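You operate a simulated robot arm through the tools that you are given. There is no shell and no other tool. Be economical: measure what you need, move in short steps, check, and stop when the job is done.

Carry out the task below with a simulated two-armed robot. There is one attempt and no reset: what you move stays moved.

TASK
Put the two loose dowels in their jar and close it.
Fine: stand the jar on the low step. Set down upright: what you pick out.
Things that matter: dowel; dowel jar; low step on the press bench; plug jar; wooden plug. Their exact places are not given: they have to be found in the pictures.

The check looks at the end state, three seconds after you hand in, the way a careful person would. Anything else that was tipped, shoved, dropped, spilled or broken makes it a failure.

THE ROBOT
Two 7-joint arms with two-finger parallel grippers on one trunk, on a base that drives. Base frame: it is fixed to the floor where the robot stands at the start and does not move with it; the origin is under the middle of the robot, x ahead of it, y to its left, z up; the surface under the hand at the start is at about z = 0.8. Units: m, degrees, N and s.
The left shoulder is at the start at [0.07, 0.133, 1.151], the right one opposite. With the tool pointing down near the work surface each hand reaches from about 0.1 to 0.64 m from the robot's upright axis, wherever it stands, measured 20 degrees to its own side. Places, roughly: low step on the press bench [0.7, -0.2, 0.9]. Payload 1.57 kg a hand.
The TCP of each hand is the grasp point between the finger pads, 0.03 m short of the fingertips. In the tool frame z runs along the fingers and y along their closing line. Largest opening 0.08 m; finger width 0.017, thickness 0.012; the body of the gripper, 0.04 by 0.082 m, starts 0.08 m behind the TCP.
Orientation is that of the tool frame in the base frame, as [roll, pitch, yaw] about the fixed x, y, z axes, in that order (R = Rz(yaw) Ry(pitch) Rx(roll)). With the fingers straight down and closing along the base's y, the tool's x points along the base's -x, its y along +y and its z along -z.

THE INTERFACE
- The arms move only by the tool send_rows. It takes "left_moves", "right_moves" or both (then of equal length, played together; a hand with none holds still); each is a list of rows, each a list of 6 numbers: the shift along the base's x, y, z in m, then the turn, a rotation vector about the base's x, y, z in rad. In form: [[dx, dy, dz, rx, ry, rz], ...]. A call has 1 to 8 rows; each row shifts and turns the commanded pose from where the row before left it. "left_jaw" and "right_jaw" are, for a hand that has rows, the finger opening in m, from 0 to 0.08, set as the call begins (left out, the last holds). Each row takes 0.2 s and may step no farther than 0.05 m and 8.6 degrees from the row before; otherwise, or with a gripper value out of range, the whole call is refused. A pose out of reach is approached as far as the arm can. The call stops where the force on the tool passes 50 N (or 10 N more than at its start, if that is more) or the arm is blocked; 0.2 s more then pass. Each finger travels about 0.153 m/s and halts on what it meets, pressing with about 40 N; the grip force reading is that of the motor and also rises with nothing between the fingers. The clock runs only during rows and for 0.2 s after the last one: add rows that do not move to give the fingers time. The reply holds the time, the measured pose of the TCP, the force on the tool along the base axes, the opening and the grip force, in the units named above and with some noise, with the torque about the TCP (base axes, N m) and any sound that the robot's microphone picked up.
- Cameras (640 x 400 px; columns grow to the right, rows downward): "scene" is now at [0.1337, -0.0313, 1.3845]; the picture's right is [-0.36, -0.93, 0.00], its down [-0.50, 0.19, -0.84] and it looks along [0.79, -0.30, -0.54] (base axes); focal length 279 px, centre (320, 200). "left" rides on the left gripper at [0.072, 0.007, -0.122] in its tool frame; the picture's right is [-0.09, 1.00, 0.00], its down [-0.84, -0.08, -0.54] and it looks along [-0.54, -0.05, 0.84] (tool axes); focal length 238 px, centre (320, 200). "right" rides on the right gripper at [0.072, -0.007, -0.122] in its tool frame; the picture's right is [0.09, 1.00, 0.00], its down [-0.84, 0.08, -0.54] and it looks along [-0.54, 0.05, 0.84] (tool axes); focal length 238 px, centre (320, 200).
- grab_frame(camera): a new picture of that camera. No time passes.
- slide_trunk(by): slides the trunk up (or, below 0, down) by that many m; the arms and the scene camera ride with it, the base frame stays. It gives what a move gives, with no picture.
- base_move(legs): drives the robot by 1 to 6 legs, each [ahead, left, turn to the left] in m, m and degrees, along the robot's own axes; the way and the turn of a leg run together, so that a leg with both is an arc; at most 1.5 m and 180 degrees a leg. The arms and the cameras ride along, it lands a little off, and it stops where it bumps. It gives what a move gives.
- turn_head(pan, tilt): turns the head with the scene camera to pan (to the left, within 86 degrees either way) and tilt (down, from -29 to 69), counted from straight ahead of the robot. It gives what a move gives.
- probe_pixels(camera, pixels): for up to 12 pixels [column, row] of the newest picture of that camera ("zoom" is the newest enlarged one), the place [x, y, z] in the base frame of the surface seen there, good to about 0.003 m. No time passes.
- enlarge(camera, box): a new picture of the part [left, top, right, bottom] of that camera's present view, enlarged. No time passes.
- close_job(): hands the job in; it is judged then, once.

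Work in short steps. Measure before you move; look again where a grasp or a placing could have gone wrong, and mend it. You have 80 turns and 58 pictures in all, those below and enlarged ones among them. Open the grippers and draw the arms clear of the work before you hand the job in, unless the task says otherwise; then end with one line.

The tools are called after "Request:" by a JSON object that holds its "method" and its "body". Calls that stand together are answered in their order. send_rows: Moves the arms, as the interface text tells. Its arguments: {"type":"object","properties":{"left_moves":{"type":"array","items":{"type":"array","items":{"type":"number"}}},"left_jaw":{"type":"number"},"right_moves":{"type":"array","items":{"type":"array","items":{"type":"number"}}},"right_jaw":{"type":"number"}},"required":[]} The other tools are called the same way: slide_trunk (by) slides the trunk up or down; base_move (legs) drives the base; turn_head (pan, tilt) turns the head that bears the scene camera; grab_frame (camera) takes a picture; probe_pixels (camera, pixels) gives the place of the surface under pixels of a picture; enlarge (camera, box) takes an enlarged picture of a part of a camera's view; close_job () hands the job in.

At the start:

```text
time_s: 0.0
left_position: [0.3889, -0.0225, 1.211]
left_tcp_rot: [179.9, 0.0, -179.9]
left_force: [0.3, 0.7, -0.3]
left_moment: [0.02, -0.01, -0.03]
left_gripper_width: 0.0798
left_grasp_force: 0.1
right_position: [0.3542, -0.3983, 1.1481]
right_tcp_rot: [-179.9, 0.0, 180.0]
right_force: [1.2, 0.4, -0.1]
right_moment: [0.02, 0.01, 0.04]
right_gripper_width: 0.08
right_grasp_force: 0.0
trunk travel left (down, up): [-0.725, 0.215]
robot x, y, heading: [-0.0013, -0.0001, 0.0]
head pan, tilt: [-20.9, 32.4]
```

scene: 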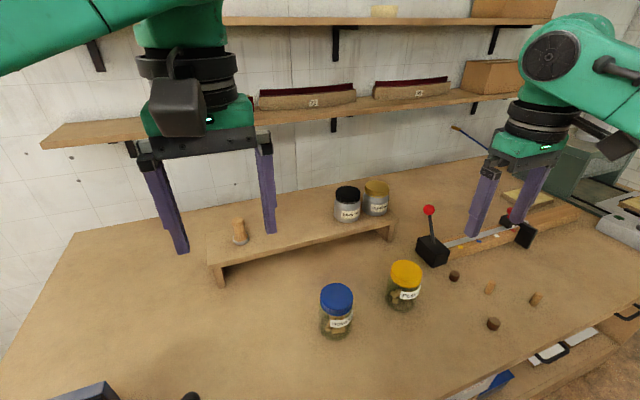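
right: 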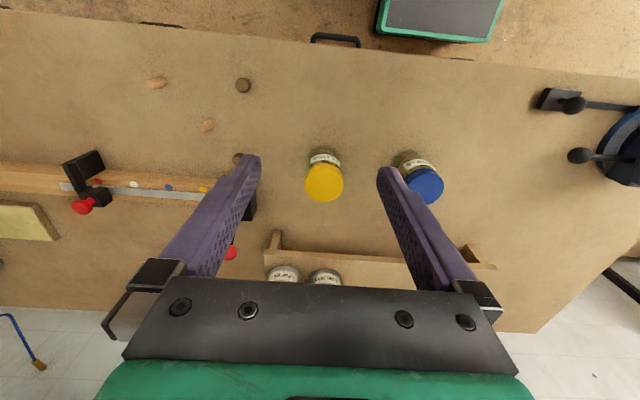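
left: 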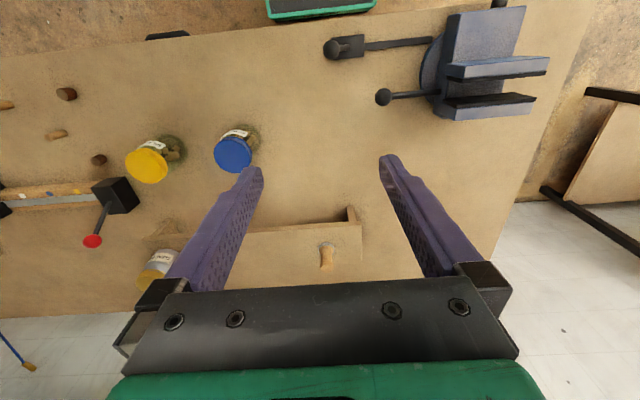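

The scene shows two jars (blue lid at 337,310; yellow lid at 405,285), and several loose small pieces near (454,276), (490,288), (536,299), (493,323). I enlarge to read labels and tell dowels from plugs.

Request:
{"method": "enlarge", "body": {"camera": "scene", "box": [300, 240, 430, 350]}}

Request:
{"method": "enlarge", "body": {"camera": "scene", "box": [430, 250, 560, 340]}}

Request:
{"method": "enlarge", "body": {"camera": "scene", "box": [200, 170, 400, 290]}}

```text
3.64 times, centred on (365, 295) of scene
```

zoom: 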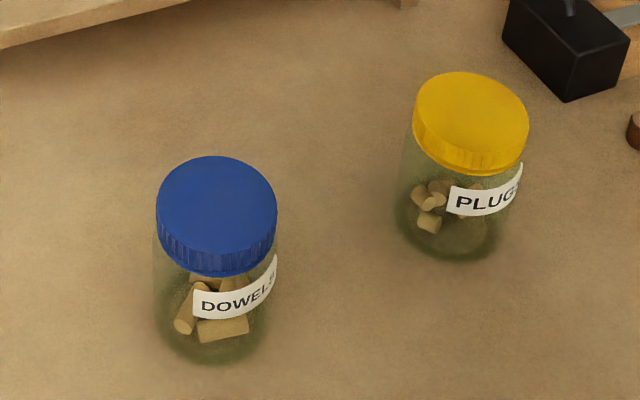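

```text
4.44 times, centred on (495, 295) of scene
```

zoom: 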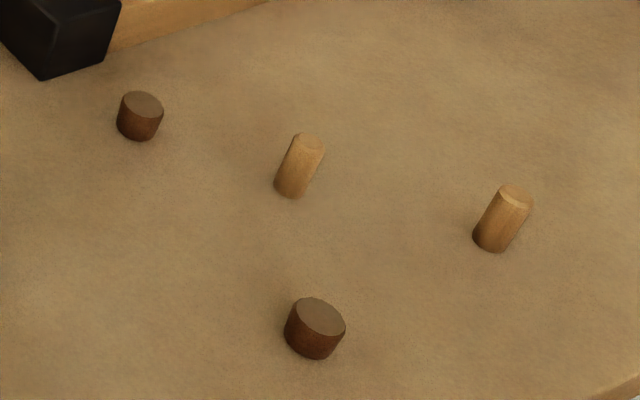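

```text
3.20 times, centred on (300, 230) of scene
```

zoom: 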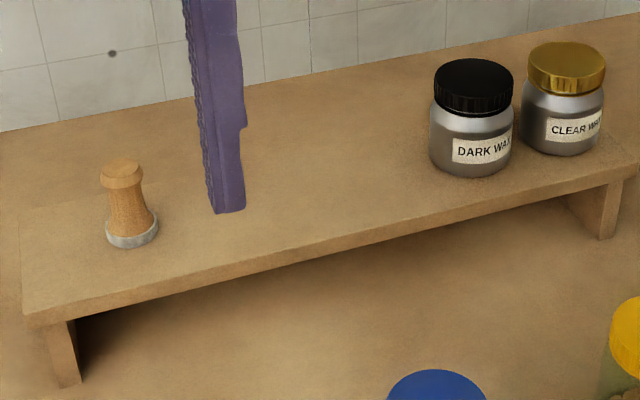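

The blue-lidded jar reads DOWELS, the yellow one PLUGS. I look closer at the dowel jar's contents and measure jar lids, the loose pieces and the step.

Request:
{"method": "probe_pixels", "body": {"camera": "scene", "pixels": [[337, 294], [324, 299], [350, 302], [405, 272], [454, 272], [492, 282], [488, 292], [538, 294], [532, 303], [494, 319], [300, 235], [345, 300]]}}

Request:
{"method": "enlarge", "body": {"camera": "scene", "box": [312, 300, 362, 345]}}

Request:
{"method": "enlarge", "body": {"camera": "left", "box": [120, 110, 280, 210]}}

```text
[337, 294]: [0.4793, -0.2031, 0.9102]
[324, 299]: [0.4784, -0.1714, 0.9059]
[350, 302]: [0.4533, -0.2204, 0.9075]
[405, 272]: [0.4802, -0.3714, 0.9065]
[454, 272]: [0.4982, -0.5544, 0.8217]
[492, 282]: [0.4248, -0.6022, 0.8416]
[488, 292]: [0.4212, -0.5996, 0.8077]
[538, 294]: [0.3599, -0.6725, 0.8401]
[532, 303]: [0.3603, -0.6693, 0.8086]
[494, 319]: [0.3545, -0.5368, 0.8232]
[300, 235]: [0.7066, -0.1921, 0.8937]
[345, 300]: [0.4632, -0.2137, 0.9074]
```

```text
8.89 times, centred on (337, 322) of scene
```

zoom: 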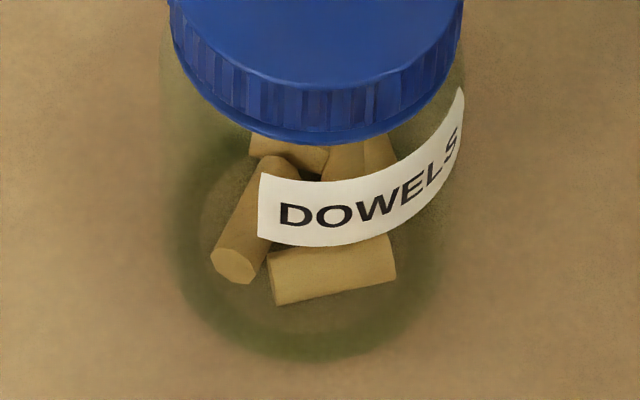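

```text
4.00 times, centred on (200, 160) of left
```

zoom: 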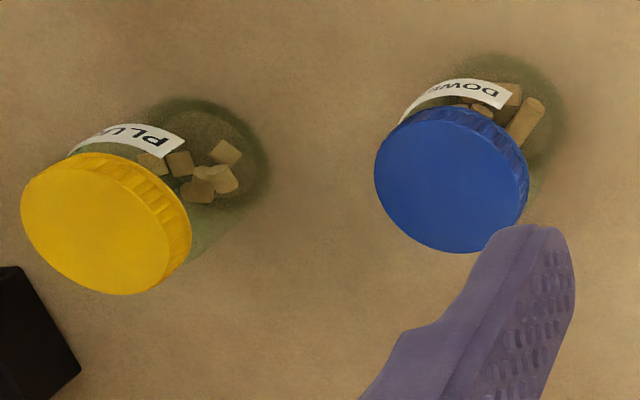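

Loose dowels (light, standing upright, 16 mm × 42 mm) are at about (0.42,-0.60) and (0.36,-0.67); the dark ones are plugs to be left alone. I look down and right to see the bench edge before driving sideways.

Request:
{"method": "turn_head", "body": {"pan": -40, "tilt": 60}}

Request:
{"method": "grab_frame", "body": {"camera": "scene"}}

```text
time_s: 0.9
left_position: [0.3881, -0.0226, 1.2105]
left_tcp_rot: [-179.9, -0.1, -179.9]
left_force: [-0.2, 0.0, 0.1]
left_moment: [0.0, 0.02, -0.03]
left_gripper_width: 0.0801
left_grasp_force: 0.0
right_position: [0.3538, -0.3981, 1.1486]
right_tcp_rot: [-180.0, -0.1, -180.0]
right_force: [-0.5, 0.8, 0.6]
right_moment: [0.0, 0.0, -0.01]
right_gripper_width: 0.0801
right_grasp_force: 0.0
trunk travel left (down, up): [-0.725, 0.215]
robot x, y, heading: [0.0011, 0.0018, -0.0]
head pan, tilt: [-40.0, 60.0]
```

```text
49 pictures are left
```

scene: 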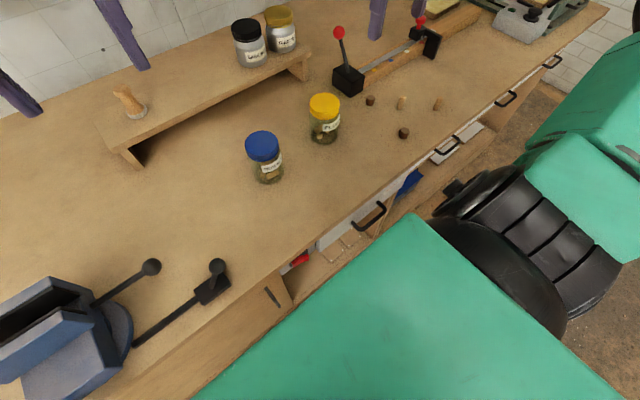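

The bench edge runs from (190,360) to (590,30); drawer handles protrude. I probe the edge, handles and the torso's front to learn the forward clearance.

Request:
{"method": "probe_pixels", "body": {"camera": "scene", "pixels": [[325, 227], [430, 145], [415, 218], [370, 225], [450, 150], [510, 100], [250, 370], [263, 132], [265, 145], [325, 98], [265, 178], [290, 60]]}}

```text
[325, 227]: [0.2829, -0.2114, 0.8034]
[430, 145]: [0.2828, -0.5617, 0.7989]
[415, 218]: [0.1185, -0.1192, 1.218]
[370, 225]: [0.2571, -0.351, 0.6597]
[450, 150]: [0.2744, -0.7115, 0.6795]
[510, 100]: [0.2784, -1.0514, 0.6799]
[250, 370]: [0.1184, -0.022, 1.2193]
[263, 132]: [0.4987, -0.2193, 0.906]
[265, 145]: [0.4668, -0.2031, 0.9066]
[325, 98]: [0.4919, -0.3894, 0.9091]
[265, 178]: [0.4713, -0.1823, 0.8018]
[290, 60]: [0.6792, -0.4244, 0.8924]
```

Edge at x≈0.283, handles to 0.257, torso front 0.12. I drive 0.2 m to the right (parallel to the bench), to have jar and dowels in reach.

Request:
{"method": "base_move", "body": {"legs": [[0, -0.22, 0]]}}

Request:
{"method": "turn_head", "body": {"pan": -5, "tilt": 50}}

Request:
{"method": "grab_frame", "body": {"camera": "scene"}}

```text
time_s: 2.6
left_position: [0.3915, -0.2419, 1.2113]
left_tcp_rot: [-179.9, 0.1, -179.7]
left_force: [-0.2, 0.0, -1.0]
left_moment: [-0.02, 0.0, -0.02]
left_gripper_width: 0.0799
left_grasp_force: 0.0
right_position: [0.3564, -0.6178, 1.15]
right_tcp_rot: [-179.8, 0.0, -179.7]
right_force: [-0.2, 0.7, -0.3]
right_moment: [-0.01, 0.0, 0.0]
right_gripper_width: 0.0801
right_grasp_force: 0.1
trunk travel left (down, up): [-0.725, 0.215]
robot x, y, heading: [-0.003, -0.2229, 0.3]
head pan, tilt: [-40.0, 60.0]
```

```text
time_s: 3.6
left_position: [0.3898, -0.2431, 1.2113]
left_tcp_rot: [180.0, 0.1, -179.7]
left_force: [0.1, -0.2, -0.2]
left_moment: [-0.01, -0.03, 0.01]
left_gripper_width: 0.08
left_grasp_force: 0.1
right_position: [0.3559, -0.6202, 1.1504]
right_tcp_rot: [180.0, 0.0, -179.7]
right_force: [-0.4, -0.5, 0.7]
right_moment: [0.0, 0.03, 0.0]
right_gripper_width: 0.0798
right_grasp_force: 0.1
trunk travel left (down, up): [-0.725, 0.215]
robot x, y, heading: [0.0004, -0.222, 0.3]
head pan, tilt: [-5.0, 50.0]
```

```text
48 pictures are left
```

scene: 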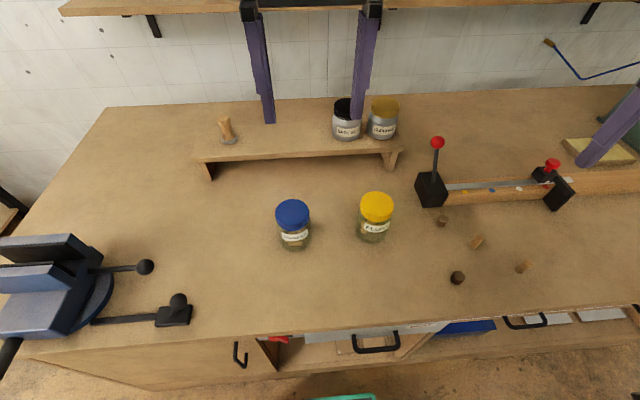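

Now I enlarge the blue jar for precise lid measurements.

Request:
{"method": "enlarge", "body": {"camera": "scene", "box": [262, 190, 326, 254]}}

```text
6.25 times, centred on (294, 222) of scene
```

zoom: 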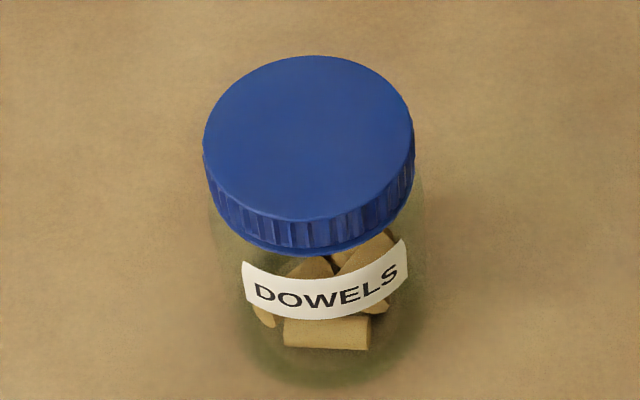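

I probe lid edges, lid skirt bottom and label.

Request:
{"method": "probe_pixels", "body": {"camera": "zoom", "pixels": [[309, 60], [210, 130], [408, 140], [303, 214], [309, 137], [305, 240], [305, 250], [320, 300], [270, 285], [390, 270], [215, 170], [320, 345]]}}

```text
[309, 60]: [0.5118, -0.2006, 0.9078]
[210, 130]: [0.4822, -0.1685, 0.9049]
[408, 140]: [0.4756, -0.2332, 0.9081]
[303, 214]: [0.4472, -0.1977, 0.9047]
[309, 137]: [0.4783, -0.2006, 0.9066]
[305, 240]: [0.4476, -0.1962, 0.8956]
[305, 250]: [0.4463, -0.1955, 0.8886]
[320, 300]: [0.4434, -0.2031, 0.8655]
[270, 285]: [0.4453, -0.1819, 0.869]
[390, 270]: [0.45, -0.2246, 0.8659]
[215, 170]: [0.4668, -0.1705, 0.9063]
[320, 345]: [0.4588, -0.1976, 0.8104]
```

Lid centre ≈ (0.479,-0.201), top 0.907, bottom 0.887, ø≈0.067; body ø≈0.072. I will hold the body with the left hand horizontally from the left, and unscrew with the right hand from above. First I turn the left hand in free air.

Request:
{"method": "send_rows", "body": {"left_moves": [[0.004, 0.021, -0.005, -0.0863, 0.0863, 0.0863], [0.004, 0.021, -0.005, -0.0863, 0.0863, 0.0863], [0.004, 0.021, -0.005, -0.0863, 0.0863, 0.0863], [0.004, 0.021, -0.005, -0.0863, 0.0863, 0.0863], [0.004, 0.021, -0.005, -0.0863, 0.0863, 0.0863], [0.004, 0.021, -0.005, -0.0863, 0.0863, 0.0863], [0.004, 0.021, -0.005, -0.0863, 0.0863, 0.0863], [0.004, 0.021, -0.005, -0.0863, 0.0863, 0.0863]], "left_jaw": 0.08}}

Request:
{"method": "send_rows", "body": {"left_moves": [[0.004, 0.021, -0.02, -0.0863, 0.0863, 0.0863], [0.004, 0.021, -0.02, -0.0863, 0.0863, 0.0863], [0.004, 0.021, -0.02, -0.0863, 0.0863, 0.0863], [0.004, 0.021, -0.02, -0.0863, 0.0863, 0.0863], [0.004, 0.021, -0.02, -0.0863, 0.0863, 0.0863], [0.004, 0.021, -0.02, -0.0863, 0.0863, 0.0863], [0, 0, 0, 0, 0, 0]]}}

Request:
{"method": "grab_frame", "body": {"camera": "scene"}}

```text
time_s: 5.4
left_position: [0.4211, -0.0733, 1.1702]
left_tcp_rot: [-150.8, -48.7, -150.2]
left_force: [0.0, -0.1, 0.7]
left_moment: [-0.03, -0.01, 0.0]
left_gripper_width: 0.0799
left_grasp_force: 0.0
right_position: [0.3565, -0.6167, 1.1485]
right_tcp_rot: [-179.8, -0.1, -179.7]
right_force: [0.3, 0.4, -0.5]
right_moment: [0.01, 0.0, 0.02]
right_gripper_width: 0.0799
right_grasp_force: 0.1
trunk travel left (down, up): [-0.725, 0.215]
robot x, y, heading: [0.0002, -0.2214, 0.2]
head pan, tilt: [-5.0, 50.0]
```

```text
time_s: 7.0
left_position: [0.4443, 0.0511, 1.0529]
left_tcp_rot: [110.9, -89.8, -20.8]
left_force: [-1.1, 0.7, 0.9]
left_moment: [0.0, 0.01, -0.03]
left_gripper_width: 0.08
left_grasp_force: 0.1
right_position: [0.3558, -0.6205, 1.1487]
right_tcp_rot: [-180.0, 0.0, -179.6]
right_force: [0.2, -1.2, 0.0]
right_moment: [0.04, 0.02, -0.01]
right_gripper_width: 0.08
right_grasp_force: 0.1
trunk travel left (down, up): [-0.725, 0.215]
robot x, y, heading: [0.0043, -0.221, 0.5]
head pan, tilt: [-5.0, 50.0]
```

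```text
46 pictures are left
```

scene: 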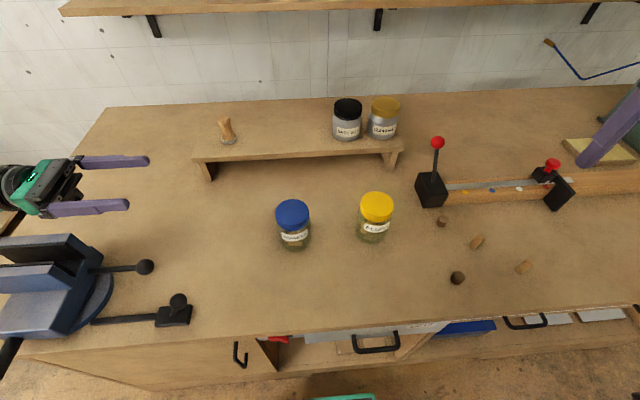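

The left hand now points to the right, horizontal. I probe the vise and its handles, for clearance of the left arm when it goes low.

Request:
{"method": "probe_pixels", "body": {"camera": "scene", "pixels": [[40, 245], [80, 250], [146, 266], [178, 298], [173, 318], [105, 270], [20, 275], [225, 122], [228, 140], [20, 195], [305, 310], [205, 155]]}}

```text
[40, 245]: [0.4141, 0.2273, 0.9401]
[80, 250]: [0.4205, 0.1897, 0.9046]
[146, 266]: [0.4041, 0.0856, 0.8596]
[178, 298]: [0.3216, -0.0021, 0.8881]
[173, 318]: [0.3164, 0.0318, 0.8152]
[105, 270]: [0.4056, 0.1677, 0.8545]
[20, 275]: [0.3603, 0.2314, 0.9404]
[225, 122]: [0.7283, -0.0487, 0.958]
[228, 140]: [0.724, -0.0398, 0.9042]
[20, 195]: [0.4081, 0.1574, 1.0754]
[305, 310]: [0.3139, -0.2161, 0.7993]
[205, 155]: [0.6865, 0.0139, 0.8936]
```

The vise handles (0.404,0.086,0.86) and body make a low horizontal left grasp risky. Instead the right hand grips the lid from above, tests carefully whether the jar rises with it, and if so presents the jar in the air to the left hand. I move the right hand above the lid with a −60° yaw.

Request:
{"method": "send_rows", "body": {"right_moves": [[0.0137, 0.0466, 0, 0, 0, -0.1309], [0.0137, 0.0466, 0, 0, 0, -0.1309], [0.0137, 0.0466, 0, 0, 0, -0.1309], [0.0137, 0.0466, 0, 0, 0, -0.1309], [0.0137, 0.0466, 0, 0, 0, -0.1309], [0.0137, 0.0466, 0, 0, 0, -0.1309], [0.0137, 0.0466, 0, 0, 0, -0.1309], [0.0137, 0.0466, 0, 0, 0, -0.1309]], "right_jaw": 0.08}}

Request:
{"method": "send_rows", "body": {"right_moves": [[0.0134, 0.0445, -0.01, 0, 0, 0], [0, 0, -0.04, 0, 0, 0], [0, 0, -0.04, 0, 0, 0], [0, 0, -0.04, 0, 0, 0], [0, 0, 0, 0, 0, 0]]}}

Request:
{"method": "grab_frame", "body": {"camera": "right"}}

Request:
{"method": "grab_frame", "body": {"camera": "scene"}}

```text
time_s: 8.8
left_position: [0.442, 0.0496, 1.0521]
left_tcp_rot: [161.5, -89.9, -71.6]
left_force: [-0.3, 0.8, 0.7]
left_moment: [0.05, -0.04, 0.01]
left_gripper_width: 0.0801
left_grasp_force: 0.0
right_position: [0.4482, -0.3423, 1.1854]
right_tcp_rot: [179.9, -0.1, 125.3]
right_force: [-0.9, -0.9, -0.4]
right_moment: [0.02, -0.02, 0.01]
right_gripper_width: 0.0802
right_grasp_force: 0.0
right hand out of reach, approached as far as the arm can: row 7, 8
trunk travel left (down, up): [-0.725, 0.215]
robot x, y, heading: [0.0003, -0.225, 0.4]
head pan, tilt: [-5.0, 50.0]
```

```text
time_s: 10.0
left_position: [0.4437, 0.0502, 1.0517]
left_tcp_rot: [132.1, -89.8, -42.4]
left_force: [-0.3, 0.3, 0.3]
left_moment: [0.0, 0.04, 0.02]
left_gripper_width: 0.0802
left_grasp_force: 0.2
right_position: [0.4451, -0.3344, 1.0517]
right_tcp_rot: [179.9, -0.1, 124.0]
right_force: [0.7, -0.1, -0.7]
right_moment: [0.0, -0.02, 0.0]
right_gripper_width: 0.0799
right_grasp_force: 0.0
right hand out of reach, approached as far as the arm can: row 1
trunk travel left (down, up): [-0.725, 0.215]
robot x, y, heading: [0.0003, -0.2197, 0.2]
head pan, tilt: [-5.0, 50.0]
```

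```text
45 pictures are left
```

right: 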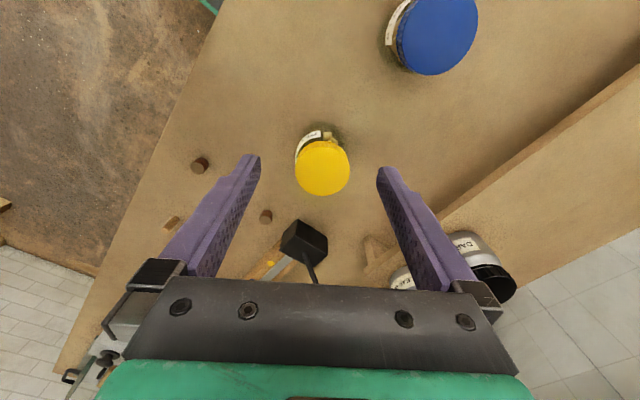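

```text
44 pictures are left
```

scene: 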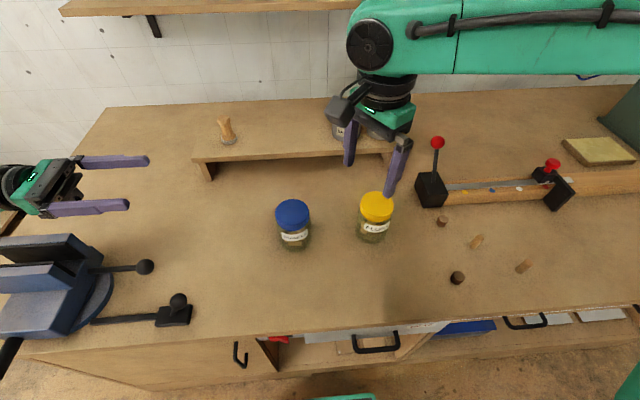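

The right hand stalled short at yaw 124°, likely a wrist limit. I turn it back and see where it gets (everything below is more than 8 cm under the tips).

Request:
{"method": "send_rows", "body": {"right_moves": [[0, 0, 0, 0, 0, 0.13], [0, 0, 0, 0, 0, 0.13], [0, 0, 0, 0, 0, 0.13], [0, 0, 0, 0, 0, 0.13], [0, 0, 0, 0, 0, 0]]}}

```text
time_s: 11.2
left_position: [0.4435, 0.0517, 1.0515]
left_tcp_rot: [125.6, -89.9, -35.8]
left_force: [0.0, -0.5, 0.4]
left_moment: [0.01, -0.03, 0.01]
left_gripper_width: 0.0803
left_grasp_force: 0.0
right_position: [0.4463, -0.3311, 1.0554]
right_tcp_rot: [180.0, 0.0, 153.9]
right_force: [-0.1, 0.0, 0.9]
right_moment: [-0.01, 0.01, -0.01]
right_gripper_width: 0.08
right_grasp_force: 0.0
trunk travel left (down, up): [-0.725, 0.215]
robot x, y, heading: [-0.0012, -0.2213, 0.3]
head pan, tilt: [-5.0, 50.0]
```

It resumes from the measured pose. Now shift toward the lid at this yaw (154°).

Request:
{"method": "send_rows", "body": {"right_moves": [[0.009, 0.033, 0, 0, 0, 0], [0.009, 0.033, 0, 0, 0, 0], [0.009, 0.033, 0, 0, 0, 0], [0.006, 0.031, 0, 0, 0, 0], [0, 0, 0, 0, 0, 0]]}}

```text
time_s: 12.4
left_position: [0.4434, 0.0503, 1.0498]
left_tcp_rot: [130.9, -89.8, -41.0]
left_force: [-0.7, -0.1, 0.5]
left_moment: [-0.04, 0.03, -0.01]
left_gripper_width: 0.0801
left_grasp_force: 0.0
right_position: [0.4314, -0.2795, 1.0474]
right_tcp_rot: [179.8, 0.0, 153.8]
right_force: [-0.2, 0.1, 0.2]
right_moment: [-0.03, 0.0, 0.0]
right_gripper_width: 0.0799
right_grasp_force: 0.1
right hand out of reach, approached as far as the arm can: row 2, 3, 4
trunk travel left (down, up): [-0.725, 0.215]
robot x, y, heading: [0.0015, -0.2212, 0.3]
head pan, tilt: [-5.0, 50.0]
```

Crossing inward is limited; I drive the base back left by 0.16 m so the jar sits on the right hand's side.

Request:
{"method": "base_move", "body": {"legs": [[0, 0.17, 0]]}}

Request:
{"method": "send_rows", "body": {"right_moves": [[0.03, -0.02, 0, 0, 0, 0], [0.018, -0.03, 0, 0, 0, 0], [0, -0.025, 0, 0, 0, 0], [0, -0.02, 0, 0, 0, 0], [0, 0, 0, 0, 0, 0]]}}

```text
time_s: 13.9
left_position: [0.4436, 0.2166, 1.0524]
left_tcp_rot: [142.2, -89.7, -52.3]
left_force: [0.0, -0.9, 0.1]
left_moment: [-0.02, -0.02, 0.02]
left_gripper_width: 0.0801
left_grasp_force: 0.0
right_position: [0.4315, -0.1136, 1.0494]
right_tcp_rot: [179.9, -0.1, 153.7]
right_force: [0.3, -0.7, -0.2]
right_moment: [0.01, 0.0, 0.0]
right_gripper_width: 0.08
right_grasp_force: 0.1
trunk travel left (down, up): [-0.725, 0.215]
robot x, y, heading: [-0.0031, -0.0521, 0.4]
head pan, tilt: [-5.0, 50.0]
```

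```text
time_s: 15.1
left_position: [0.4446, 0.2188, 1.051]
left_tcp_rot: [120.1, -89.8, -30.2]
left_force: [0.4, 0.2, 0.1]
left_moment: [-0.02, 0.0, 0.01]
left_gripper_width: 0.0802
left_grasp_force: 0.1
right_position: [0.4791, -0.2051, 1.0495]
right_tcp_rot: [179.9, 0.0, 153.6]
right_force: [-0.1, 0.2, -0.3]
right_moment: [-0.03, -0.02, -0.01]
right_gripper_width: 0.0799
right_grasp_force: 0.0
trunk travel left (down, up): [-0.725, 0.215]
robot x, y, heading: [0.0018, -0.0563, 0.3]
head pan, tilt: [-5.0, 50.0]
```

In place above the lid. I test more clockwise yaw for unscrewing range, then look.

Request:
{"method": "send_rows", "body": {"right_moves": [[0, 0.004, -0.01, 0, 0, -0.13], [0, 0, -0.01, 0, 0, -0.13], [0, 0, -0.01, 0, 0, -0.13], [0, 0, -0.01, 0, 0, -0.13], [0, 0, 0, 0, 0, -0.13], [0, 0, 0, 0, 0, -0.13], [0, 0, 0, 0, 0, 0]]}}

Request:
{"method": "grab_frame", "body": {"camera": "right"}}

```text
time_s: 16.7
left_position: [0.4432, 0.219, 1.0512]
left_tcp_rot: [125.7, -89.8, -36.0]
left_force: [0.6, 0.1, 0.9]
left_moment: [0.02, -0.01, -0.05]
left_gripper_width: 0.08
left_grasp_force: 0.0
right_position: [0.4801, -0.2032, 1.0082]
right_tcp_rot: [179.9, -0.1, 108.9]
right_force: [-0.8, -0.1, 0.3]
right_moment: [0.03, 0.0, 0.01]
right_gripper_width: 0.0801
right_grasp_force: 0.0
trunk travel left (down, up): [-0.725, 0.215]
robot x, y, heading: [0.0037, -0.0527, 0.1]
head pan, tilt: [-5.0, 50.0]
```

```text
43 pictures are left
```

right: 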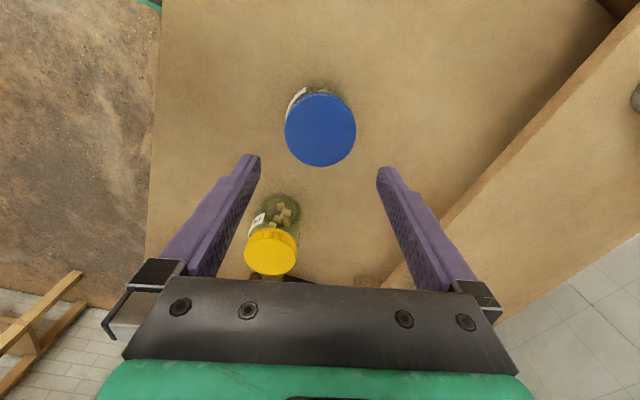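

Yaw 109° is reachable and the lid sits at (320,130) between the fingers. I probe its rim to centre exactly.

Request:
{"method": "probe_pixels", "body": {"camera": "right", "pixels": [[288, 130], [353, 130], [320, 97], [320, 162], [320, 130]]}}

```text
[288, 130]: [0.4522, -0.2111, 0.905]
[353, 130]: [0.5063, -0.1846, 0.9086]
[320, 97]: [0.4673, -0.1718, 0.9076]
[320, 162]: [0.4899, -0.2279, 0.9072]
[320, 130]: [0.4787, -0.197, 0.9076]
```

Centre (0.479,-0.199). I correct by +4 mm in y and descend to TCP z≈0.917 so that the fingertips just cover the lid, then close.

Request:
{"method": "send_rows", "body": {"right_moves": [[-0.001, 0.004, -0.03, 0, 0, 0], [0, 0, -0.03, 0, 0, 0], [0, 0, -0.02, 0, 0, 0], [0, 0, -0.011, 0, 0, 0], [0, 0, 0, 0, 0, 0]]}}

Request:
{"method": "send_rows", "body": {"right_moves": [[0, 0, 0, 0, 0, 0], [0, 0, 0, 0, 0, 0]], "right_jaw": 0.05}}

Request:
{"method": "grab_frame", "body": {"camera": "right"}}

```text
time_s: 17.9
left_position: [0.4429, 0.2186, 1.0518]
left_tcp_rot: [127.3, -89.8, -37.7]
left_force: [0.7, 0.2, 0.0]
left_moment: [0.02, 0.0, 0.0]
left_gripper_width: 0.08
left_grasp_force: 0.0
right_position: [0.4799, -0.1976, 0.9173]
right_tcp_rot: [179.8, 0.0, 109.0]
right_force: [0.7, -0.1, 0.3]
right_moment: [-0.02, -0.03, 0.01]
right_gripper_width: 0.0799
right_grasp_force: 0.1
trunk travel left (down, up): [-0.725, 0.215]
robot x, y, heading: [-0.0036, -0.0536, 0.1]
head pan, tilt: [-5.0, 50.0]
```

```text
time_s: 18.5
left_position: [0.4432, 0.2201, 1.0521]
left_tcp_rot: [127.6, -89.8, -37.9]
left_force: [0.8, 0.7, 0.4]
left_moment: [0.04, 0.01, -0.04]
left_gripper_width: 0.08
left_grasp_force: 0.1
right_position: [0.4784, -0.1987, 0.9182]
right_tcp_rot: [179.7, 0.0, 109.0]
right_force: [-0.8, 0.4, -0.9]
right_moment: [0.0, -0.03, -0.01]
right_gripper_width: 0.0663
right_grasp_force: 40.3
trunk travel left (down, up): [-0.725, 0.215]
robot x, y, heading: [0.0002, -0.0543, 0.2]
head pan, tilt: [-5.0, 50.0]
```

```text
42 pictures are left
```

right: 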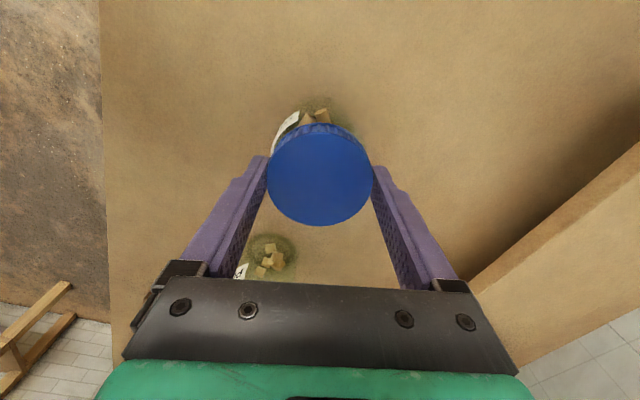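

Lid gripped at 66 mm width. Gentle test lift of 6 mm.

Request:
{"method": "send_rows", "body": {"right_moves": [[0, 0, 0.003, 0, 0, 0], [0, 0, 0.003, 0, 0, 0], [0, 0, 0, 0, 0, 0], [0, 0, 0, 0, 0, 0]]}}

Request:
{"method": "enlarge", "body": {"camera": "scene", "box": [295, 180, 435, 270]}}

```text
time_s: 19.5
left_position: [0.4431, 0.2196, 1.0516]
left_tcp_rot: [124.8, -89.8, -35.1]
left_force: [0.2, 0.1, 0.7]
left_moment: [-0.02, -0.01, -0.02]
left_gripper_width: 0.0799
left_grasp_force: 0.1
right_position: [0.4789, -0.198, 0.9241]
right_tcp_rot: [179.9, -0.1, 109.0]
right_force: [0.9, 0.1, -2.7]
right_moment: [-0.01, 0.01, -0.02]
right_gripper_width: 0.0662
right_grasp_force: 39.9
trunk travel left (down, up): [-0.725, 0.215]
robot x, y, heading: [0.0025, -0.0596, 0.3]
head pan, tilt: [-5.0, 50.0]
```

```text
4.44 times, centred on (365, 225) of scene
```

zoom: 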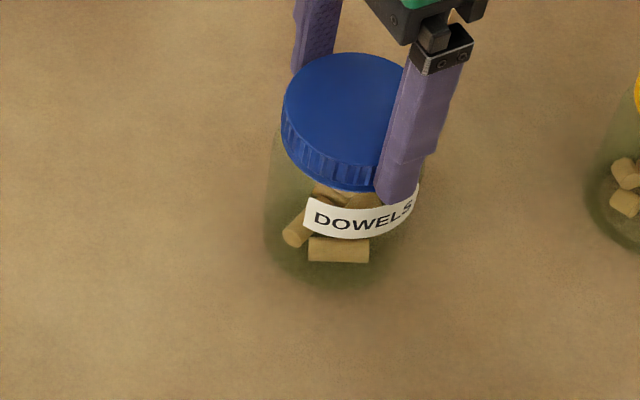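

Force −2.7 N: the whole jar rises, so the lid is screwed on and holds. I lift it 0.2 m straight up.

Request:
{"method": "send_rows", "body": {"right_moves": [[0, 0, 0.01, 0, 0, 0], [0, 0, 0.025, 0, 0, 0], [0, 0, 0.03, 0, 0, 0], [0, 0, 0.035, 0, 0, 0], [0, 0, 0.035, 0, 0, 0], [0, 0, 0.035, 0, 0, 0], [0, 0, 0.025, 0, 0, 0], [0, 0, 0, 0, 0, 0]]}}

Request:
{"method": "send_rows", "body": {"left_moves": [[0.006, -0.045, -0.003, 0, 0, 0], [0.006, -0.045, -0.003, 0, 0, 0], [0.006, -0.045, -0.003, 0, 0, 0], [0.006, -0.045, -0.003, 0, 0, 0], [0.006, -0.04, -0.003, 0, 0, 0], [0.005, -0.04, 0, 0, 0, 0], [0, 0, 0, 0, 0, 0]]}}

Request:
{"method": "grab_frame", "body": {"camera": "left"}}

Request:
{"method": "grab_frame", "body": {"camera": "scene"}}

```text
time_s: 21.3
left_position: [0.4443, 0.2191, 1.0503]
left_tcp_rot: [123.6, -89.9, -33.8]
left_force: [0.5, -0.7, 0.2]
left_moment: [0.01, 0.0, 0.0]
left_gripper_width: 0.08
left_grasp_force: 0.0
right_position: [0.4789, -0.1995, 1.1176]
right_tcp_rot: [179.9, 0.0, 109.0]
right_force: [0.6, 0.6, -2.3]
right_moment: [-0.01, 0.01, 0.03]
right_gripper_width: 0.0661
right_grasp_force: 40.8
trunk travel left (down, up): [-0.725, 0.215]
robot x, y, heading: [-0.0004, -0.0532, 0.1]
head pan, tilt: [-5.0, 50.0]
```

```text
time_s: 22.9
left_position: [0.4767, -0.0421, 1.0384]
left_tcp_rot: [128.3, -89.8, -38.5]
left_force: [-0.4, -1.1, -0.6]
left_moment: [-0.02, 0.01, -0.01]
left_gripper_width: 0.0799
left_grasp_force: 0.1
right_position: [0.4789, -0.1995, 1.1172]
right_tcp_rot: [179.9, -0.1, 109.0]
right_force: [0.2, 0.5, -2.6]
right_moment: [0.0, 0.0, -0.02]
right_gripper_width: 0.0658
right_grasp_force: 40.1
trunk travel left (down, up): [-0.725, 0.215]
robot x, y, heading: [-0.0009, -0.0551, 0.2]
head pan, tilt: [-5.0, 50.0]
```

```text
40 pictures are left
```

left: 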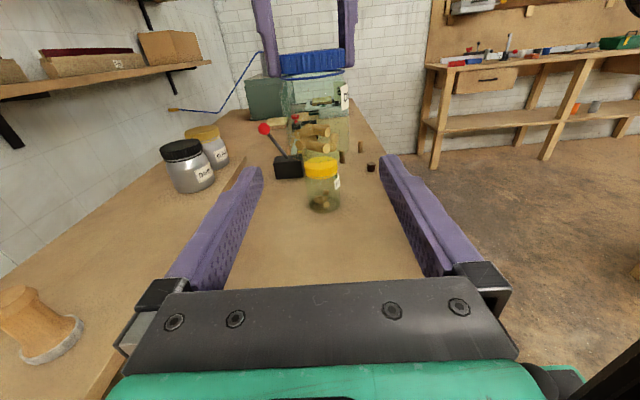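

```text
39 pictures are left
```

scene: 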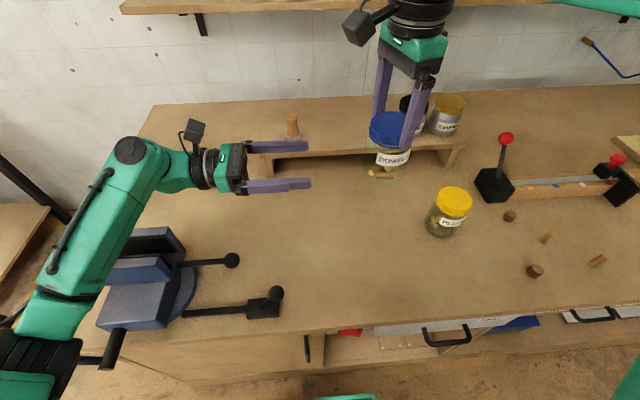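

The jar appears centred (columns 289–350) between the left fingers. I advance to just before it and check centring.

Request:
{"method": "send_rows", "body": {"left_moves": [[0.002, -0.04, 0, 0, 0, 0], [0, -0.037, 0, 0, 0, 0], [0, 0, 0, 0, 0, 0]]}}

Request:
{"method": "grab_frame", "body": {"camera": "left"}}

```text
time_s: 23.7
left_position: [0.4813, -0.1203, 1.0405]
left_tcp_rot: [119.0, -89.9, -29.1]
left_force: [0.6, -0.7, 0.6]
left_moment: [-0.01, -0.02, 0.01]
left_gripper_width: 0.0798
left_grasp_force: 0.1
right_position: [0.4805, -0.1987, 1.1163]
right_tcp_rot: [180.0, -0.1, 109.0]
right_force: [0.3, 0.0, -2.0]
right_moment: [0.01, -0.01, 0.01]
right_gripper_width: 0.0662
right_grasp_force: 39.9
trunk travel left (down, up): [-0.725, 0.215]
robot x, y, heading: [-0.0026, -0.0568, 0.1]
head pan, tilt: [-5.0, 50.0]
```

```text
38 pictures are left
```

left: 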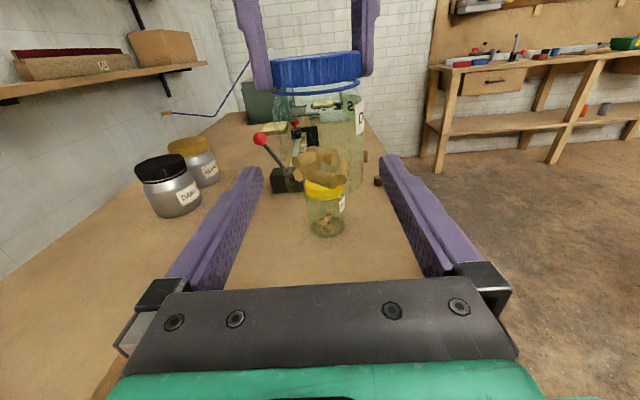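

Centred within about 1 mm. I advance 79 mm and 1 cm up so the pads meet mid-body, then close the left gripper.

Request:
{"method": "send_rows", "body": {"left_moves": [[-0.001, -0.02, 0.01, 0, 0, 0], [0, -0.02, 0, 0, 0, 0], [0, -0.02, 0, 0, 0, 0], [0, -0.019, 0, 0, 0, 0], [0, 0, 0, 0, 0, 0]]}}

Request:
{"method": "send_rows", "body": {"left_moves": [[0, 0, 0, 0, 0, 0], [0, 0, 0, 0, 0, 0]], "left_jaw": 0.06}}

Request:
{"method": "grab_frame", "body": {"camera": "left"}}

Request:
{"method": "grab_frame", "body": {"camera": "scene"}}

```text
time_s: 24.9
left_position: [0.4795, -0.1987, 1.0479]
left_tcp_rot: [123.8, -89.8, -33.9]
left_force: [-0.6, 0.2, -0.4]
left_moment: [-0.02, 0.02, 0.02]
left_gripper_width: 0.08
left_grasp_force: 0.1
right_position: [0.479, -0.1996, 1.1179]
right_tcp_rot: [179.9, 0.0, 108.9]
right_force: [-0.4, 0.3, -3.0]
right_moment: [0.0, -0.01, -0.01]
right_gripper_width: 0.066
right_grasp_force: 40.2
trunk travel left (down, up): [-0.725, 0.215]
robot x, y, heading: [0.0016, -0.055, -0.1]
head pan, tilt: [-5.0, 50.0]
```

```text
time_s: 25.5
left_position: [0.4793, -0.1988, 1.0479]
left_tcp_rot: [122.9, -89.8, -33.1]
left_force: [5.4, -3.0, 0.0]
left_moment: [0.16, 0.05, 0.05]
left_gripper_width: 0.0725
left_grasp_force: 40.0
right_position: [0.4792, -0.1999, 1.1159]
right_tcp_rot: [179.9, -0.1, 109.0]
right_force: [-4.9, 2.7, -1.6]
right_moment: [0.03, 0.3, -0.03]
right_gripper_width: 0.0664
right_grasp_force: 40.1
trunk travel left (down, up): [-0.725, 0.215]
robot x, y, heading: [-0.0006, -0.0529, 0.2]
head pan, tilt: [-5.0, 50.0]
```

```text
37 pictures are left
```

left: 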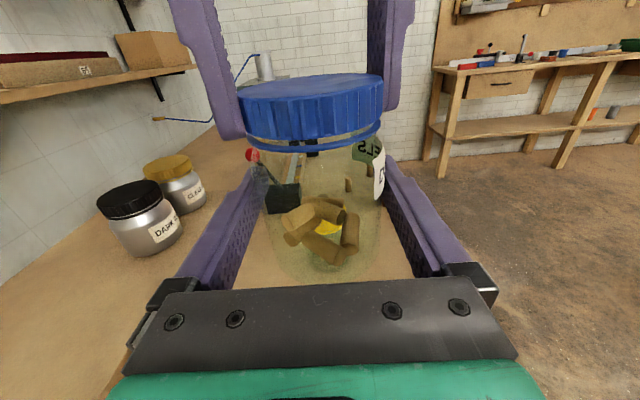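

```text
36 pictures are left
```

scene: 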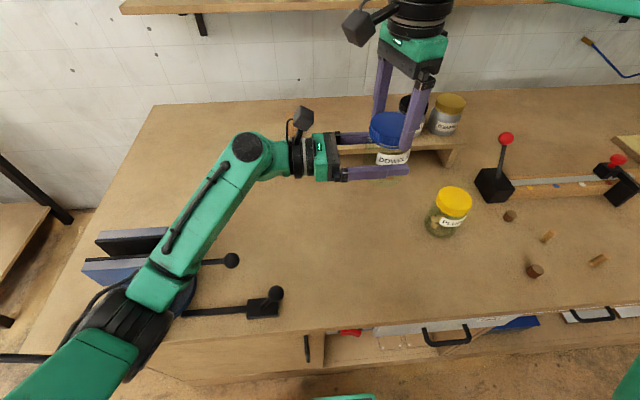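

Jar firmly held by both hands (72.5 mm body, 66 mm lid). I start unscrewing: right hand turns counter-clockwise 30°, watching torque.

Request:
{"method": "send_rows", "body": {"right_moves": [[0, 0, 0, 0, 0, 0.13], [0, 0, 0, 0, 0, 0.13], [0, 0, 0, 0, 0, 0.13], [0, 0, 0, 0, 0, 0.13], [0, 0, 0, 0, 0, 0]]}}

Request:
{"method": "enlarge", "body": {"camera": "left", "box": [220, 50, 420, 290]}}

```text
time_s: 26.7
left_position: [0.4804, -0.1979, 1.0475]
left_tcp_rot: [120.4, -89.8, -30.3]
left_force: [20.1, 0.3, 0.6]
left_moment: [-0.12, 0.92, 0.04]
left_gripper_width: 0.0727
left_grasp_force: 40.0
right_position: [0.4789, -0.1993, 1.1179]
right_tcp_rot: [-180.0, -0.1, 138.9]
right_force: [-21.9, 1.0, -1.4]
right_moment: [0.12, 0.52, -0.03]
right_gripper_width: 0.066
right_grasp_force: 39.8
trunk travel left (down, up): [-0.725, 0.215]
robot x, y, heading: [0.0014, -0.0556, 0.2]
head pan, tilt: [-5.0, 50.0]
```

```text
1.67 times, centred on (320, 170) of left
```

zoom: 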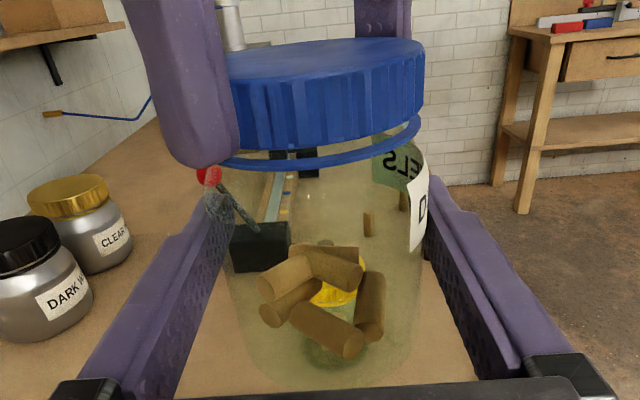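

The lid turns while the jar (label) stays. A sideways load of ~20 N built up, so I relieve 1 mm in −x and continue unscrewing.

Request:
{"method": "send_rows", "body": {"right_moves": [[-0.001, 0, 0, 0, 0, 0.1], [0, 0, 0, 0, 0, 0.13], [0, 0, 0, 0, 0, 0.13], [0, 0, 0, 0, 0, 0.13], [0, 0, 0, 0, 0, 0.13], [0, 0, 0, 0, 0, 0.13], [0, 0, 0, 0, 0, 0]]}}

```text
time_s: 28.3
left_position: [0.48, -0.1974, 1.049]
left_tcp_rot: [128.0, -89.8, -38.1]
left_force: [14.7, 21.8, -0.3]
left_moment: [-0.99, 0.78, 0.05]
left_gripper_width: 0.0727
left_grasp_force: 39.9
right_position: [0.4783, -0.2011, 1.1179]
right_tcp_rot: [-179.9, -0.2, -178.2]
right_force: [-15.1, -21.7, -1.3]
right_moment: [-0.52, 0.27, -0.08]
right_gripper_width: 0.0663
right_grasp_force: 39.9
trunk travel left (down, up): [-0.725, 0.215]
robot x, y, heading: [-0.0024, -0.0536, 0.3]
head pan, tilt: [-5.0, 50.0]
```

Load follows the lid's eccentricity; I relieve it again (−x, −y) and turn on by ~55°.

Request:
{"method": "send_rows", "body": {"right_moves": [[-0.0007, -0.001, 0, 0, 0, 0.1], [0, 0, 0, 0, 0, 0.13], [0, 0, 0, 0, 0, 0.13], [0, 0, 0, 0, 0, 0.13], [0, 0, 0, 0, 0, 0.13], [0, 0, 0, 0, 0, 0.13], [0, 0, 0, 0, 0, 0.13], [0, 0, 0, 0, 0, 0]]}}

Request:
{"method": "enlarge", "body": {"camera": "left", "box": [220, 50, 420, 290]}}

```text
time_s: 30.1
left_position: [0.4789, -0.1986, 1.0475]
left_tcp_rot: [126.9, -89.9, -37.3]
left_force: [-3.2, 24.8, -1.6]
left_moment: [-0.96, -0.46, 0.0]
left_gripper_width: 0.0724
left_grasp_force: 40.3
right_position: [0.4782, -0.2008, 1.1187]
right_tcp_rot: [179.8, -0.1, -127.8]
right_force: [4.0, -25.3, 1.2]
right_moment: [-0.8, 0.2, -0.04]
right_gripper_width: 0.0665
right_grasp_force: 40.1
trunk travel left (down, up): [-0.725, 0.215]
robot x, y, heading: [-0.0009, -0.0533, 0.2]
head pan, tilt: [-5.0, 50.0]
```

```text
1.67 times, centred on (320, 170) of left
```

zoom: 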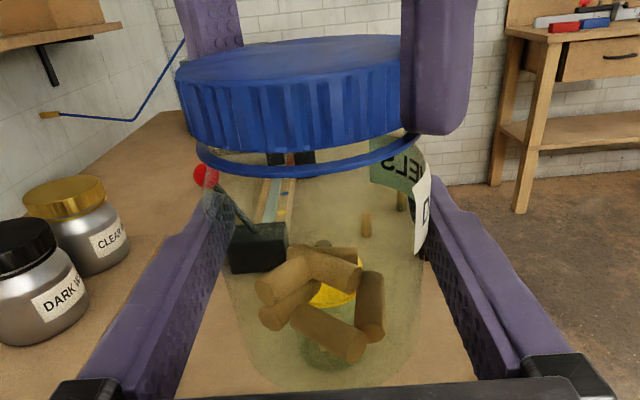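

The gap between lid and neck ring has grown and the lid looks free. I test with a 4 mm lift, relieving the sideways load.

Request:
{"method": "send_rows", "body": {"right_moves": [[0, -0.001, 0.002, 0, 0, 0], [0, 0, 0.002, 0, 0, 0], [0, 0, 0, 0, 0, 0]]}}

Request:
{"method": "enlarge", "body": {"camera": "left", "box": [220, 50, 420, 290]}}

```text
time_s: 30.9
left_position: [0.4793, -0.2, 1.0499]
left_tcp_rot: [33.4, -89.9, 56.3]
left_force: [-6.6, 17.0, 14.3]
left_moment: [-0.53, -0.16, -0.03]
left_gripper_width: 0.0722
left_grasp_force: 39.8
right_position: [0.4785, -0.2009, 1.1195]
right_tcp_rot: [179.8, -0.1, -127.8]
right_force: [7.5, -17.9, -16.3]
right_moment: [-0.72, -0.38, -0.02]
right_gripper_width: 0.0662
right_grasp_force: 40.6
trunk travel left (down, up): [-0.725, 0.215]
robot x, y, heading: [0.0007, -0.0544, 0.1]
head pan, tilt: [-5.0, 50.0]
```

```text
1.67 times, centred on (320, 170) of left
```

zoom: 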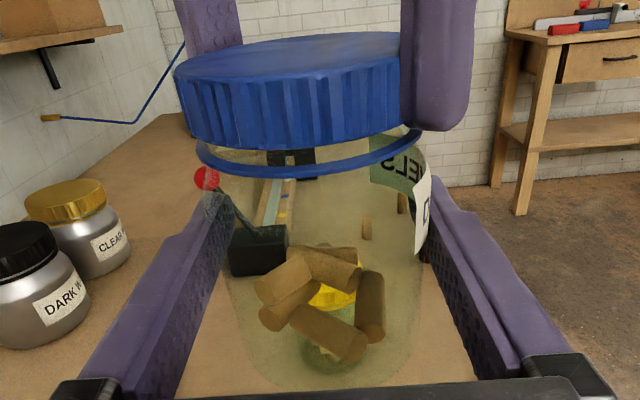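

Still threaded (16 N pull). I ease off the pull and continue turning counter-clockwise, watching for the wrist limit.

Request:
{"method": "send_rows", "body": {"right_moves": [[0, -0.001, -0.002, 0, 0, 0.13], [0, 0, 0, 0, 0, 0.13], [0, 0, 0, 0, 0, 0.13], [0, 0, 0, 0, 0, 0.13], [0, 0, 0, 0, 0, 0.13], [0, 0, 0, 0, 0, 0.13], [0, 0, 0, 0, 0, 0]]}}

```text
time_s: 32.5
left_position: [0.4789, -0.1996, 1.0487]
left_tcp_rot: [127.1, -89.8, -37.4]
left_force: [-14.3, -7.5, 6.1]
left_moment: [0.52, -1.16, 0.0]
left_gripper_width: 0.0722
left_grasp_force: 40.4
right_position: [0.4784, -0.2014, 1.12]
right_tcp_rot: [180.0, 0.1, -82.9]
right_force: [14.9, 7.8, -7.5]
right_moment: [0.03, 0.11, -0.02]
right_gripper_width: 0.0661
right_grasp_force: 39.7
trunk travel left (down, up): [-0.725, 0.215]
robot x, y, heading: [0.0037, -0.0566, 0.3]
head pan, tilt: [-5.0, 50.0]
```

Still within reach at yaw 277°. I continue another ~50°.

Request:
{"method": "send_rows", "body": {"right_moves": [[0.0007, 0.0005, 0.0005, 0, 0, 0.13], [0, 0, 0, 0, 0, 0.13], [0, 0, 0, 0, 0, 0.13], [0, 0, 0, 0, 0, 0.13], [0, 0, 0, 0, 0, 0.13], [0, 0, 0, 0, 0, 0.13], [0, 0, 0, 0, 0, 0]]}}

```text
time_s: 34.1
left_position: [0.4782, -0.1992, 1.0481]
left_tcp_rot: [125.8, -89.8, -36.1]
left_force: [-20.1, -11.4, 4.6]
left_moment: [0.8, -1.26, 0.03]
left_gripper_width: 0.0721
left_grasp_force: 40.2
right_position: [0.479, -0.2015, 1.1206]
right_tcp_rot: [-179.9, 0.0, -38.3]
right_force: [21.1, 10.4, -7.9]
right_moment: [0.0, -0.28, -0.02]
right_gripper_width: 0.0662
right_grasp_force: 40.0
trunk travel left (down, up): [-0.725, 0.215]
robot x, y, heading: [-0.0001, -0.0553, 0.1]
head pan, tilt: [-5.0, 50.0]
```

Turned 213° so far. I relieve load and go on another 45°, with a slight upward bias.

Request:
{"method": "send_rows", "body": {"right_moves": [[0.001, 0.0007, 0.0005, 0, 0, 0.13], [0, 0, 0, 0, 0, 0.13], [0, 0, 0.0005, 0, 0, 0.13], [0, 0, 0, 0, 0, 0.13], [0, 0, 0.0005, 0, 0, 0.13], [0, 0, 0, 0, 0, 0.13], [0, 0, 0, 0, 0, 0]]}}

Request:
{"method": "enlarge", "body": {"camera": "left", "box": [220, 50, 420, 290]}}

```text
time_s: 35.7
left_position: [0.4784, -0.199, 1.0475]
left_tcp_rot: [117.4, -89.8, -27.6]
left_force: [-14.3, -16.2, 3.5]
left_moment: [0.87, -0.84, -0.02]
left_gripper_width: 0.0724
left_grasp_force: 39.9
right_position: [0.4795, -0.1997, 1.121]
right_tcp_rot: [-180.0, 0.0, 6.5]
right_force: [14.5, 15.6, -6.7]
right_moment: [0.24, -0.28, 0.02]
right_gripper_width: 0.0662
right_grasp_force: 39.7
trunk travel left (down, up): [-0.725, 0.215]
robot x, y, heading: [-0.0023, -0.0513, 0.2]
head pan, tilt: [-5.0, 50.0]
```

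```text
1.67 times, centred on (320, 170) of left
```

zoom: 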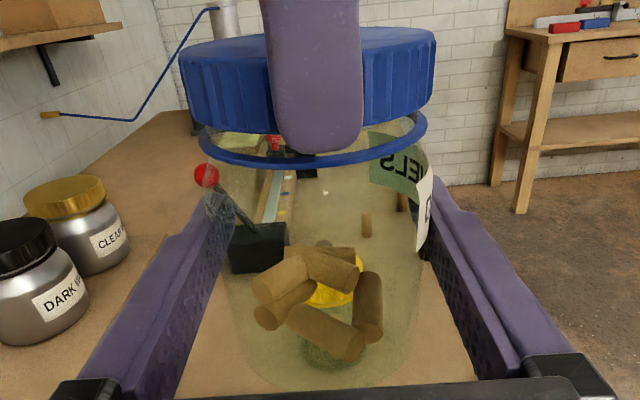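

The gap keeps growing (lid bottom at row ~125 vs ring ~160). I continue turning.

Request:
{"method": "send_rows", "body": {"right_moves": [[0.0007, 0.0008, 0.0005, 0, 0, 0.13], [0, 0, 0, 0, 0, 0.13], [0, 0, 0.0005, 0, 0, 0.13], [0, 0, 0, 0, 0, 0.13], [0, 0, 0.0005, 0, 0, 0.13], [0, 0, 0, 0, 0, 0.13], [0, 0, 0, 0, 0, 0]]}}

```text
time_s: 37.3
left_position: [0.479, -0.1983, 1.0484]
left_tcp_rot: [126.2, -89.8, -36.3]
left_force: [0.6, -0.4, -2.7]
left_moment: [0.01, 0.01, -0.01]
left_gripper_width: 0.0723
left_grasp_force: 39.8
right_position: [0.4775, -0.1994, 1.1239]
right_tcp_rot: [179.8, 0.1, 50.8]
right_force: [-0.9, -0.4, -0.7]
right_moment: [0.0, 0.01, 0.02]
right_gripper_width: 0.0661
right_grasp_force: 40.1
trunk travel left (down, up): [-0.725, 0.215]
robot x, y, heading: [-0.0036, -0.0564, 0.3]
head pan, tilt: [-5.0, 50.0]
```

Unthreaded: left now carries 2.7 N, right only 0.7 N. I lift the lid clear, carry it to free bench at (0.36,-0.36), keeping the yaw (for re-screwing later).

Request:
{"method": "send_rows", "body": {"right_moves": [[0, 0, 0.01, 0, 0, 0], [0, 0, 0.03, 0, 0, 0], [0, 0, 0.03, 0, 0, 0], [-0.025, -0.035, 0, 0, 0, 0], [-0.03, -0.04, 0, 0, 0, 0], [-0.03, -0.04, 0, 0, 0, 0], [-0.032, -0.045, 0, 0, 0, 0]]}}

Request:
{"method": "send_rows", "body": {"right_moves": [[0, 0, -0.05, 0, 0, 0], [0, 0, -0.05, 0, 0, 0], [0, 0, -0.05, 0, 0, 0], [0, 0, -0.05, 0, 0, 0], [0, 0, -0.05, 0, 0, 0], [0, 0, 0, 0, 0, 0]]}}

Request:
{"method": "grab_frame", "body": {"camera": "scene"}}

Request:
{"method": "grab_frame", "body": {"camera": "right"}}

```text
refused: row 7 steps farther than a row can; nothing moved
```

```text
time_s: 37.8
left_position: [0.4818, -0.1971, 1.0341]
left_tcp_rot: [165.8, -88.2, -75.9]
left_force: [0.5, -0.7, -3.2]
left_moment: [-0.26, -0.42, -0.32]
left_gripper_width: 0.0715
left_grasp_force: 40.2
right_position: [0.4826, -0.1972, 1.0736]
right_tcp_rot: [179.7, -0.8, 51.2]
right_force: [0.5, 0.4, 1.3]
right_moment: [0.29, 0.42, 0.35]
right_gripper_width: 0.0681
right_grasp_force: 39.8
trunk travel left (down, up): [-0.725, 0.215]
robot x, y, heading: [-0.0001, -0.0551, 0.2]
head pan, tilt: [-5.0, 50.0]
stopped in row 2 (right hand): the force on the tool passed its limit at 65 N (the readings are from after the stop); the commanded pose is now the measured one
```

```text
31 pictures are left
```

scene: 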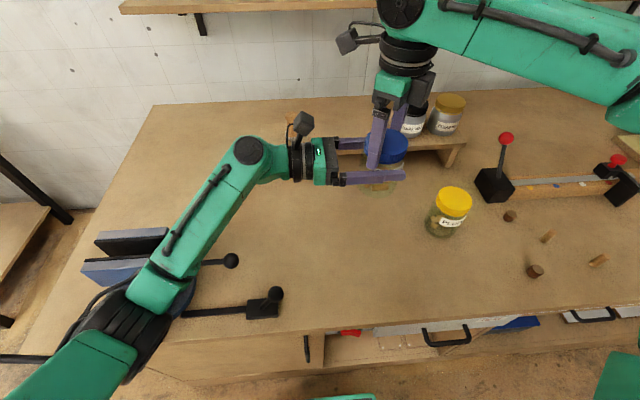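

```text
30 pictures are left
```

right: 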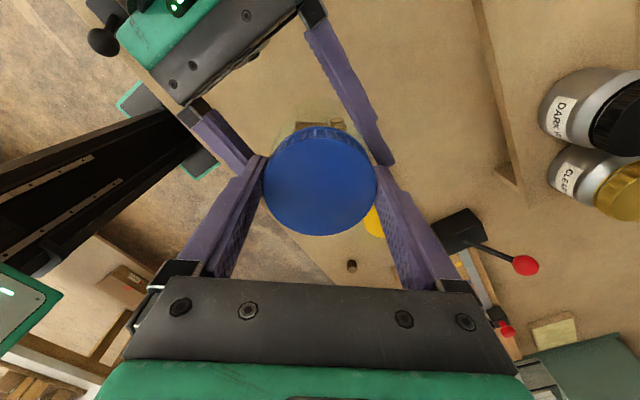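

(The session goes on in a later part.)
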